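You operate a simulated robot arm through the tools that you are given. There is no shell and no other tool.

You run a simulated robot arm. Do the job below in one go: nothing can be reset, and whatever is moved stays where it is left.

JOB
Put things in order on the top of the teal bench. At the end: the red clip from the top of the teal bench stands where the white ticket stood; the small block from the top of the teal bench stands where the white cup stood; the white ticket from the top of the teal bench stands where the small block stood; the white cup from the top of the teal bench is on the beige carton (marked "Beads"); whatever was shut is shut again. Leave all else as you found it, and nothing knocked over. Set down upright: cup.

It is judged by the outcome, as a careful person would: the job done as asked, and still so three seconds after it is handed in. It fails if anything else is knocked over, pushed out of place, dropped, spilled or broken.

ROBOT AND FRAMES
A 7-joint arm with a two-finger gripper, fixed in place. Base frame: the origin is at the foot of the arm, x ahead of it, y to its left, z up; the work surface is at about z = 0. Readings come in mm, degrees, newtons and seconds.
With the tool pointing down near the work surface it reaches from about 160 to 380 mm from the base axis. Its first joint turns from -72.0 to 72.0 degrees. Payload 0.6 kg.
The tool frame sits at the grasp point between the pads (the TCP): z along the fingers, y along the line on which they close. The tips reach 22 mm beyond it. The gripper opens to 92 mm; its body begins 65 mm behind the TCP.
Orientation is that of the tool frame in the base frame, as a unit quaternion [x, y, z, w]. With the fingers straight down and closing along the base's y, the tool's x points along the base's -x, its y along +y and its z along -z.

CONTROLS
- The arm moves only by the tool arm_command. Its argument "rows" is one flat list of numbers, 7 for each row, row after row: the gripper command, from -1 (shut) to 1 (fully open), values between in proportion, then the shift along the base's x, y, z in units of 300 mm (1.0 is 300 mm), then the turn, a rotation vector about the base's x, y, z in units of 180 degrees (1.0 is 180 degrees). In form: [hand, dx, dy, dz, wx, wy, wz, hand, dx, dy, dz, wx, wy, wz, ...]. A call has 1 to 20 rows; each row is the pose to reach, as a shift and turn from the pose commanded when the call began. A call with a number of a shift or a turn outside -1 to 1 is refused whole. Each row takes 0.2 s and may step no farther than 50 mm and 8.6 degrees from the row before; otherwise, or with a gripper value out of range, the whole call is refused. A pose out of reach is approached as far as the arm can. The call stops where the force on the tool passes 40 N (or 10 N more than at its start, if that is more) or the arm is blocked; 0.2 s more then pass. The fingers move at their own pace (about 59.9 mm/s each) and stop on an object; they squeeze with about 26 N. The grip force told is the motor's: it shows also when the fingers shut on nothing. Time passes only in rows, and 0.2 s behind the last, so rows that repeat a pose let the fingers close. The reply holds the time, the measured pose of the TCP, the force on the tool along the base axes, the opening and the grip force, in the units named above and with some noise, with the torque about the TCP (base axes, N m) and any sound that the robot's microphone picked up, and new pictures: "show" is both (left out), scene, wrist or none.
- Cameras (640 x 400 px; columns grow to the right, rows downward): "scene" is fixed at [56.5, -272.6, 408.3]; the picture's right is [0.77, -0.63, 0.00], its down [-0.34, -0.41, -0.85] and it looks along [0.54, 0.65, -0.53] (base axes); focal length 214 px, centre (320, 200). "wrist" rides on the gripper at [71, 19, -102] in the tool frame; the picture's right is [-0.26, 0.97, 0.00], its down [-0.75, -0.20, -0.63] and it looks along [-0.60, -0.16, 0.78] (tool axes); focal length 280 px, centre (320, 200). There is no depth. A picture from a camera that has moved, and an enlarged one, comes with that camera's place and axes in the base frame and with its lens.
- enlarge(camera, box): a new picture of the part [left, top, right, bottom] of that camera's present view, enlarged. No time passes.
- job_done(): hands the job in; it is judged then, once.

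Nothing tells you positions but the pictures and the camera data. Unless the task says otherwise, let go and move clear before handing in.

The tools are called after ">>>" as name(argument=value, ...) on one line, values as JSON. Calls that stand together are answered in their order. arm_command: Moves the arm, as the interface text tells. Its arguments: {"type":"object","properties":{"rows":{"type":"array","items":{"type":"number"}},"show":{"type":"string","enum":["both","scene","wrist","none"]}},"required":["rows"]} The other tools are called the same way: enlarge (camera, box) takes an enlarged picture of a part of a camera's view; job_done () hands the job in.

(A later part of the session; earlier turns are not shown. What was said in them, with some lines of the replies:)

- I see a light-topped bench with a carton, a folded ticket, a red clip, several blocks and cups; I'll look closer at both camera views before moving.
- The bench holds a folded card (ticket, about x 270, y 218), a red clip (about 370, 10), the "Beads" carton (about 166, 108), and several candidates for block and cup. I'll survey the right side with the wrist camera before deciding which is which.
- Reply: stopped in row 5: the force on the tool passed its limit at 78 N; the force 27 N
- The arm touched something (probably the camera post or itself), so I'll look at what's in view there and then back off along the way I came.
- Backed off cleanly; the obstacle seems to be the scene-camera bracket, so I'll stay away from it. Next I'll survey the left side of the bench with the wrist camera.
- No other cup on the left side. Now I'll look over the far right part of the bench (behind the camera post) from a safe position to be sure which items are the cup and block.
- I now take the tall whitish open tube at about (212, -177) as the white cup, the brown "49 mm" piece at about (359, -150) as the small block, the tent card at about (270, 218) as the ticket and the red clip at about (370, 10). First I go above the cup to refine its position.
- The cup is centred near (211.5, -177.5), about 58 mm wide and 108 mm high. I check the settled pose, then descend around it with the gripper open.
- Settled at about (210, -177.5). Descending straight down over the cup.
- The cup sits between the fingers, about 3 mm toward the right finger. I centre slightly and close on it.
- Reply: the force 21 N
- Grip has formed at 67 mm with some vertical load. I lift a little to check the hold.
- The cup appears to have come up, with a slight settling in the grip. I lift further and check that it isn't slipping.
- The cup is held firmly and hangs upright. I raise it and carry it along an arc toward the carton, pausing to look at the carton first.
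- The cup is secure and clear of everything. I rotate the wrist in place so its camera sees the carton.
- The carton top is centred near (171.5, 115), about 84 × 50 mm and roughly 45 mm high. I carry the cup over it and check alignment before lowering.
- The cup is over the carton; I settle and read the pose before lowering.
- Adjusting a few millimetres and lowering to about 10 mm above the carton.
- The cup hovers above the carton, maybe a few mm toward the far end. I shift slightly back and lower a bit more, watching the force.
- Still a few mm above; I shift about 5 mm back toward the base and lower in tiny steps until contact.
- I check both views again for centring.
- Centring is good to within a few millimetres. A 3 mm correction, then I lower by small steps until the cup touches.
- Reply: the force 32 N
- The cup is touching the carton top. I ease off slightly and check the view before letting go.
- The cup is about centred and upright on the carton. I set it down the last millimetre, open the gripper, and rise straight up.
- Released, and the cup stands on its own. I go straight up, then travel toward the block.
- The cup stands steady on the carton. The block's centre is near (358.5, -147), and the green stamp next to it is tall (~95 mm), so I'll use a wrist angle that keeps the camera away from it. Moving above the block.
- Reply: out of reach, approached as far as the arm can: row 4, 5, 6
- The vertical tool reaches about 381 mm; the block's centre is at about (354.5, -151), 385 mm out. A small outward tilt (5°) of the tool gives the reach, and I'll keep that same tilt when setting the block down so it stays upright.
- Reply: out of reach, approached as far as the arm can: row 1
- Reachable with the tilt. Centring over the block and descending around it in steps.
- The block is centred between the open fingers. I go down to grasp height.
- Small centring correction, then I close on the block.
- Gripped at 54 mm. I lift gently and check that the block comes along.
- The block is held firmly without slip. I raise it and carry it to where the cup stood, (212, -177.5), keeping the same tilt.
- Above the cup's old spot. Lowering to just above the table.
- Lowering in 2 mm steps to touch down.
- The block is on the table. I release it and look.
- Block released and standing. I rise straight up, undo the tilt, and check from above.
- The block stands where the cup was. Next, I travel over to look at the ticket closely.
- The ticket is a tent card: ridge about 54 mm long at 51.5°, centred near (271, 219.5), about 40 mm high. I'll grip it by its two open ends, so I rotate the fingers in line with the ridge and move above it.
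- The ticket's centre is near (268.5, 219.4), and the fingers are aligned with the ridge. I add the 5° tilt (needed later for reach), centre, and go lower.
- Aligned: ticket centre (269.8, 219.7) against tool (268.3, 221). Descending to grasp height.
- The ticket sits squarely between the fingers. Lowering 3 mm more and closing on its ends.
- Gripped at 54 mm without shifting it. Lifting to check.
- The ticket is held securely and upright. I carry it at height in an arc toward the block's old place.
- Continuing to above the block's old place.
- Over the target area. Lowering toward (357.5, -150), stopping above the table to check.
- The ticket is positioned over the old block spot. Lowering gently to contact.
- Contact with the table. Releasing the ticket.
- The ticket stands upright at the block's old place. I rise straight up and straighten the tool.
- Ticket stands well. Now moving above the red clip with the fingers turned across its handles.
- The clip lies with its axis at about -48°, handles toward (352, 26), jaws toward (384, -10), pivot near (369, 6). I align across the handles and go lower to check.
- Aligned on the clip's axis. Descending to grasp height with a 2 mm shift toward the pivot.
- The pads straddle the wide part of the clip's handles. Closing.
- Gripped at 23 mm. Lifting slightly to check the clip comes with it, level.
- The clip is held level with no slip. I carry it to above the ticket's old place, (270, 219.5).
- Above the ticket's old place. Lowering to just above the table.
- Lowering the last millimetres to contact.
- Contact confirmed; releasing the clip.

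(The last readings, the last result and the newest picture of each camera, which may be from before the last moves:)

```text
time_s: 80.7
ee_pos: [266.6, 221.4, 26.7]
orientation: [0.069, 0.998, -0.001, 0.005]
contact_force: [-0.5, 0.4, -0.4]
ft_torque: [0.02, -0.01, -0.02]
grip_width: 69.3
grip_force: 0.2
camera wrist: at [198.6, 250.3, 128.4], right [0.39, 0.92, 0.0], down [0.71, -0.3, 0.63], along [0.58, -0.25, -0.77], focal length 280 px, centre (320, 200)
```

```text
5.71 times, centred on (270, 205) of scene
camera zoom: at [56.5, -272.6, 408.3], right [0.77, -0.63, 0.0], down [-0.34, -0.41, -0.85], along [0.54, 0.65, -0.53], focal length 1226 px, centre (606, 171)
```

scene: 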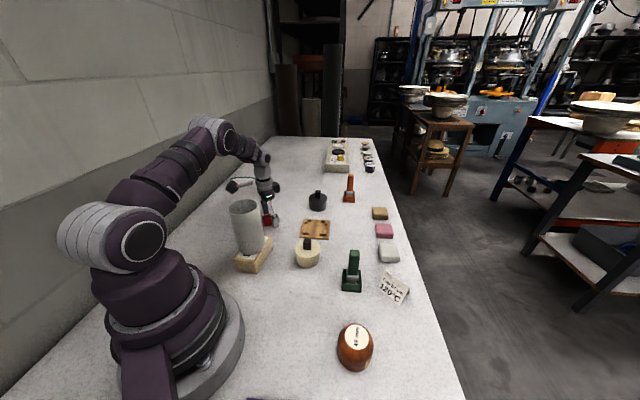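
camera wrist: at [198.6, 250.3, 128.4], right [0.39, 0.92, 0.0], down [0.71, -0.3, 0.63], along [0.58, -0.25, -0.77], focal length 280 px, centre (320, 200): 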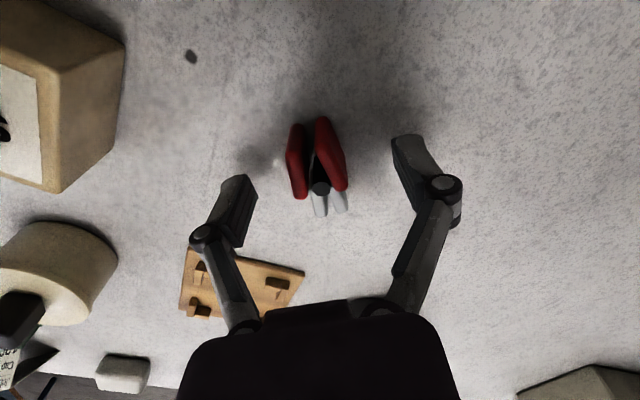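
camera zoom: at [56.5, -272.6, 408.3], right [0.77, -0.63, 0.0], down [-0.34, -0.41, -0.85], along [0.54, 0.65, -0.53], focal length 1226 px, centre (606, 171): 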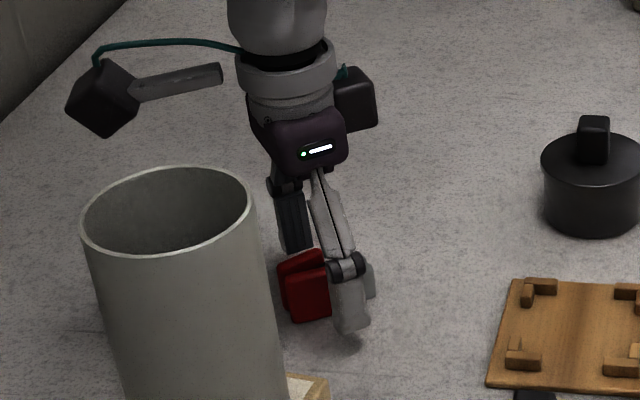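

Released and the clip is standing. I rise straight up, then back the arm off and inspect everything.

>>> arm_command(rows=[0.5, 0, 0, 0.05, 0, 0, 0, 0.5, 0, 0, 0.15, 0, 0, 0, 0.5, 0, 0, 0.3, 0, 0, 0, 0.5, 0, 0, 0.45, 0, 0, 0, 0.5, 0, 0, 0.6, 0, 0, 0, 0.5, 0, 0, 0.75, 0, 0, 0, 0.5, 0, -0.1, 0.82, 0, 0, 0, 0.5, 0, -0.2, 0.85, 0, 0, 0, 0.5, 0, -0.2, 0.85, 0, 0, 0], show="both")

>>> enlarge(camera="scene", box=[220, 190, 320, 280])

>>> enlarge(camera="scene", box=[310, 220, 450, 400])

>>> enlarge(camera="scene", box=[300, 130, 420, 235])

```text
time_s: 82.7
ee_pos: [266.3, 157.9, 281.8]
orientation: [0.069, 0.998, -0.002, 0.005]
contact_force: [1.1, 0.2, -0.8]
ft_torque: [0.03, 0.04, -0.02]
grip_width: 68.8
grip_force: 0.0
out of reach, approached as far as the arm can: row 6, 7
camera wrist: at [199.0, 187.6, 382.9], right [0.39, 0.92, 0.0], down [0.71, -0.3, 0.63], along [0.58, -0.25, -0.77], focal length 280 px, centre (320, 200)
```

scene: 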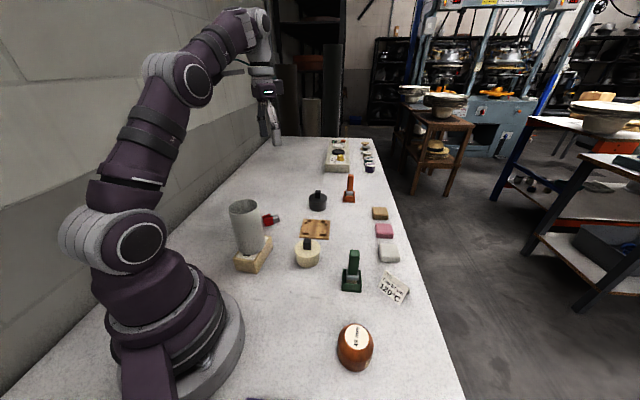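
wrist: 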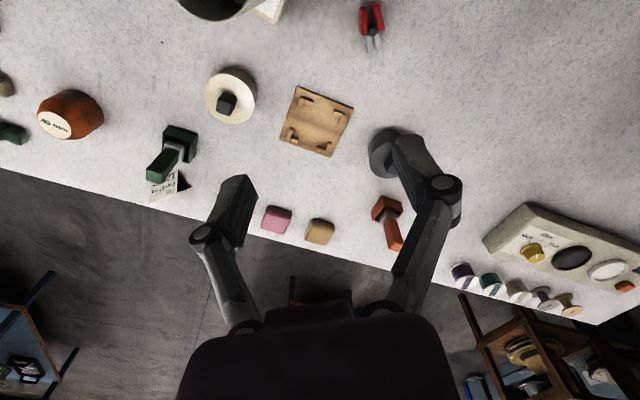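

```text
4.44 times, centred on (270, 235) of scene
camera zoom: at [56.5, -272.6, 408.3], right [0.77, -0.63, 0.0], down [-0.34, -0.41, -0.85], along [0.54, 0.65, -0.53], focal length 953 px, centre (542, 44)
```

zoom: 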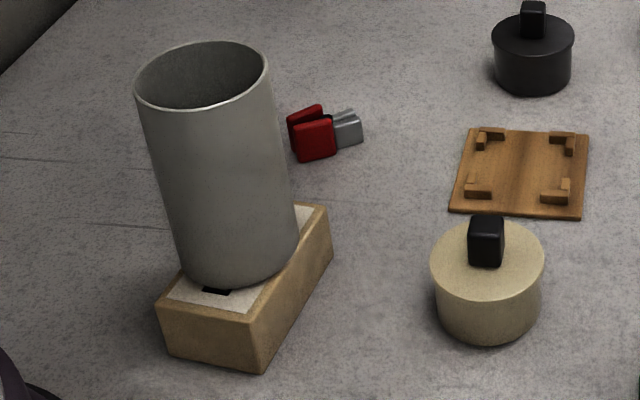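

```text
2.22 times, centred on (380, 310) of scene
camera zoom: at [56.5, -272.6, 408.3], right [0.77, -0.63, 0.0], down [-0.34, -0.41, -0.85], along [0.54, 0.65, -0.53], focal length 477 px, centre (187, -44)
```

zoom: 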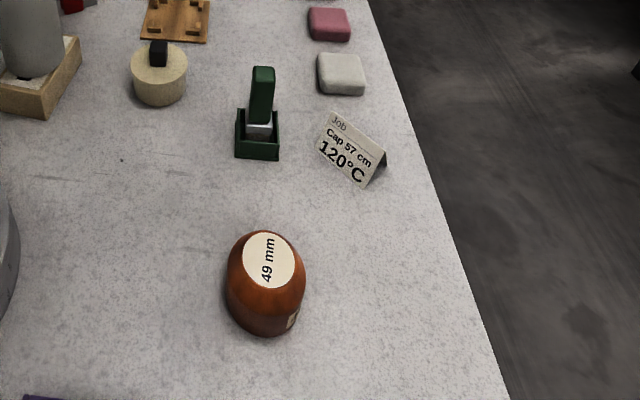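

```text
3.81 times, centred on (360, 182) of scene
camera zoom: at [56.5, -272.6, 408.3], right [0.77, -0.63, 0.0], down [-0.34, -0.41, -0.85], along [0.54, 0.65, -0.53], focal length 817 px, centre (168, 267)
```

zoom: 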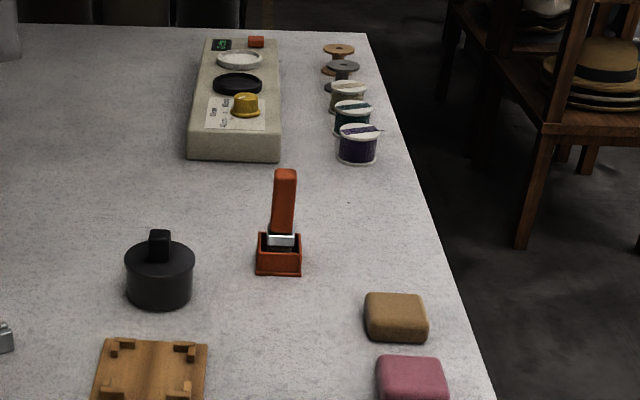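

The cup stands upright on the "Beads" carton, the brown block is where the cup was and the ticket stands where the block was. The red clip is where the ticket was, nothing else has moved, and the gripper is empty and well clear. I hand the job in.

>>> job_done()

```text
The job is handed in.
```

I moved all four things and handed the job in; the final camera views showed everything standing.

| Thing | Where it is now |
|---|---|
| White cup | Upright on the beige "Beads" carton. It is slightly wider than the carton, so it overhangs the long sides by a few millimetres. |
| Small block | Where the cup stood |
| White ticket | Standing upright where the block stood, turned by about 40° |
| Red clip | Standing where the ticket stood, turned by about 40° |

- **Accuracy:** I judged the positions from the pictures, so each should be within roughly 5 mm of its target.
- **Which things I took to be meant:** I took the tall grey-white tube for the white cup, the only cup on the bench. I took the brown piece marked "49 mm" for the small block.
- **Contact:** early on, the arm bumped something near the scene camera's bracket and stopped. I backed off, and the scene picture showed no change afterwards.
- **Everything else:** nothing shut had to be opened, and nothing else on the bench appeared to have moved.
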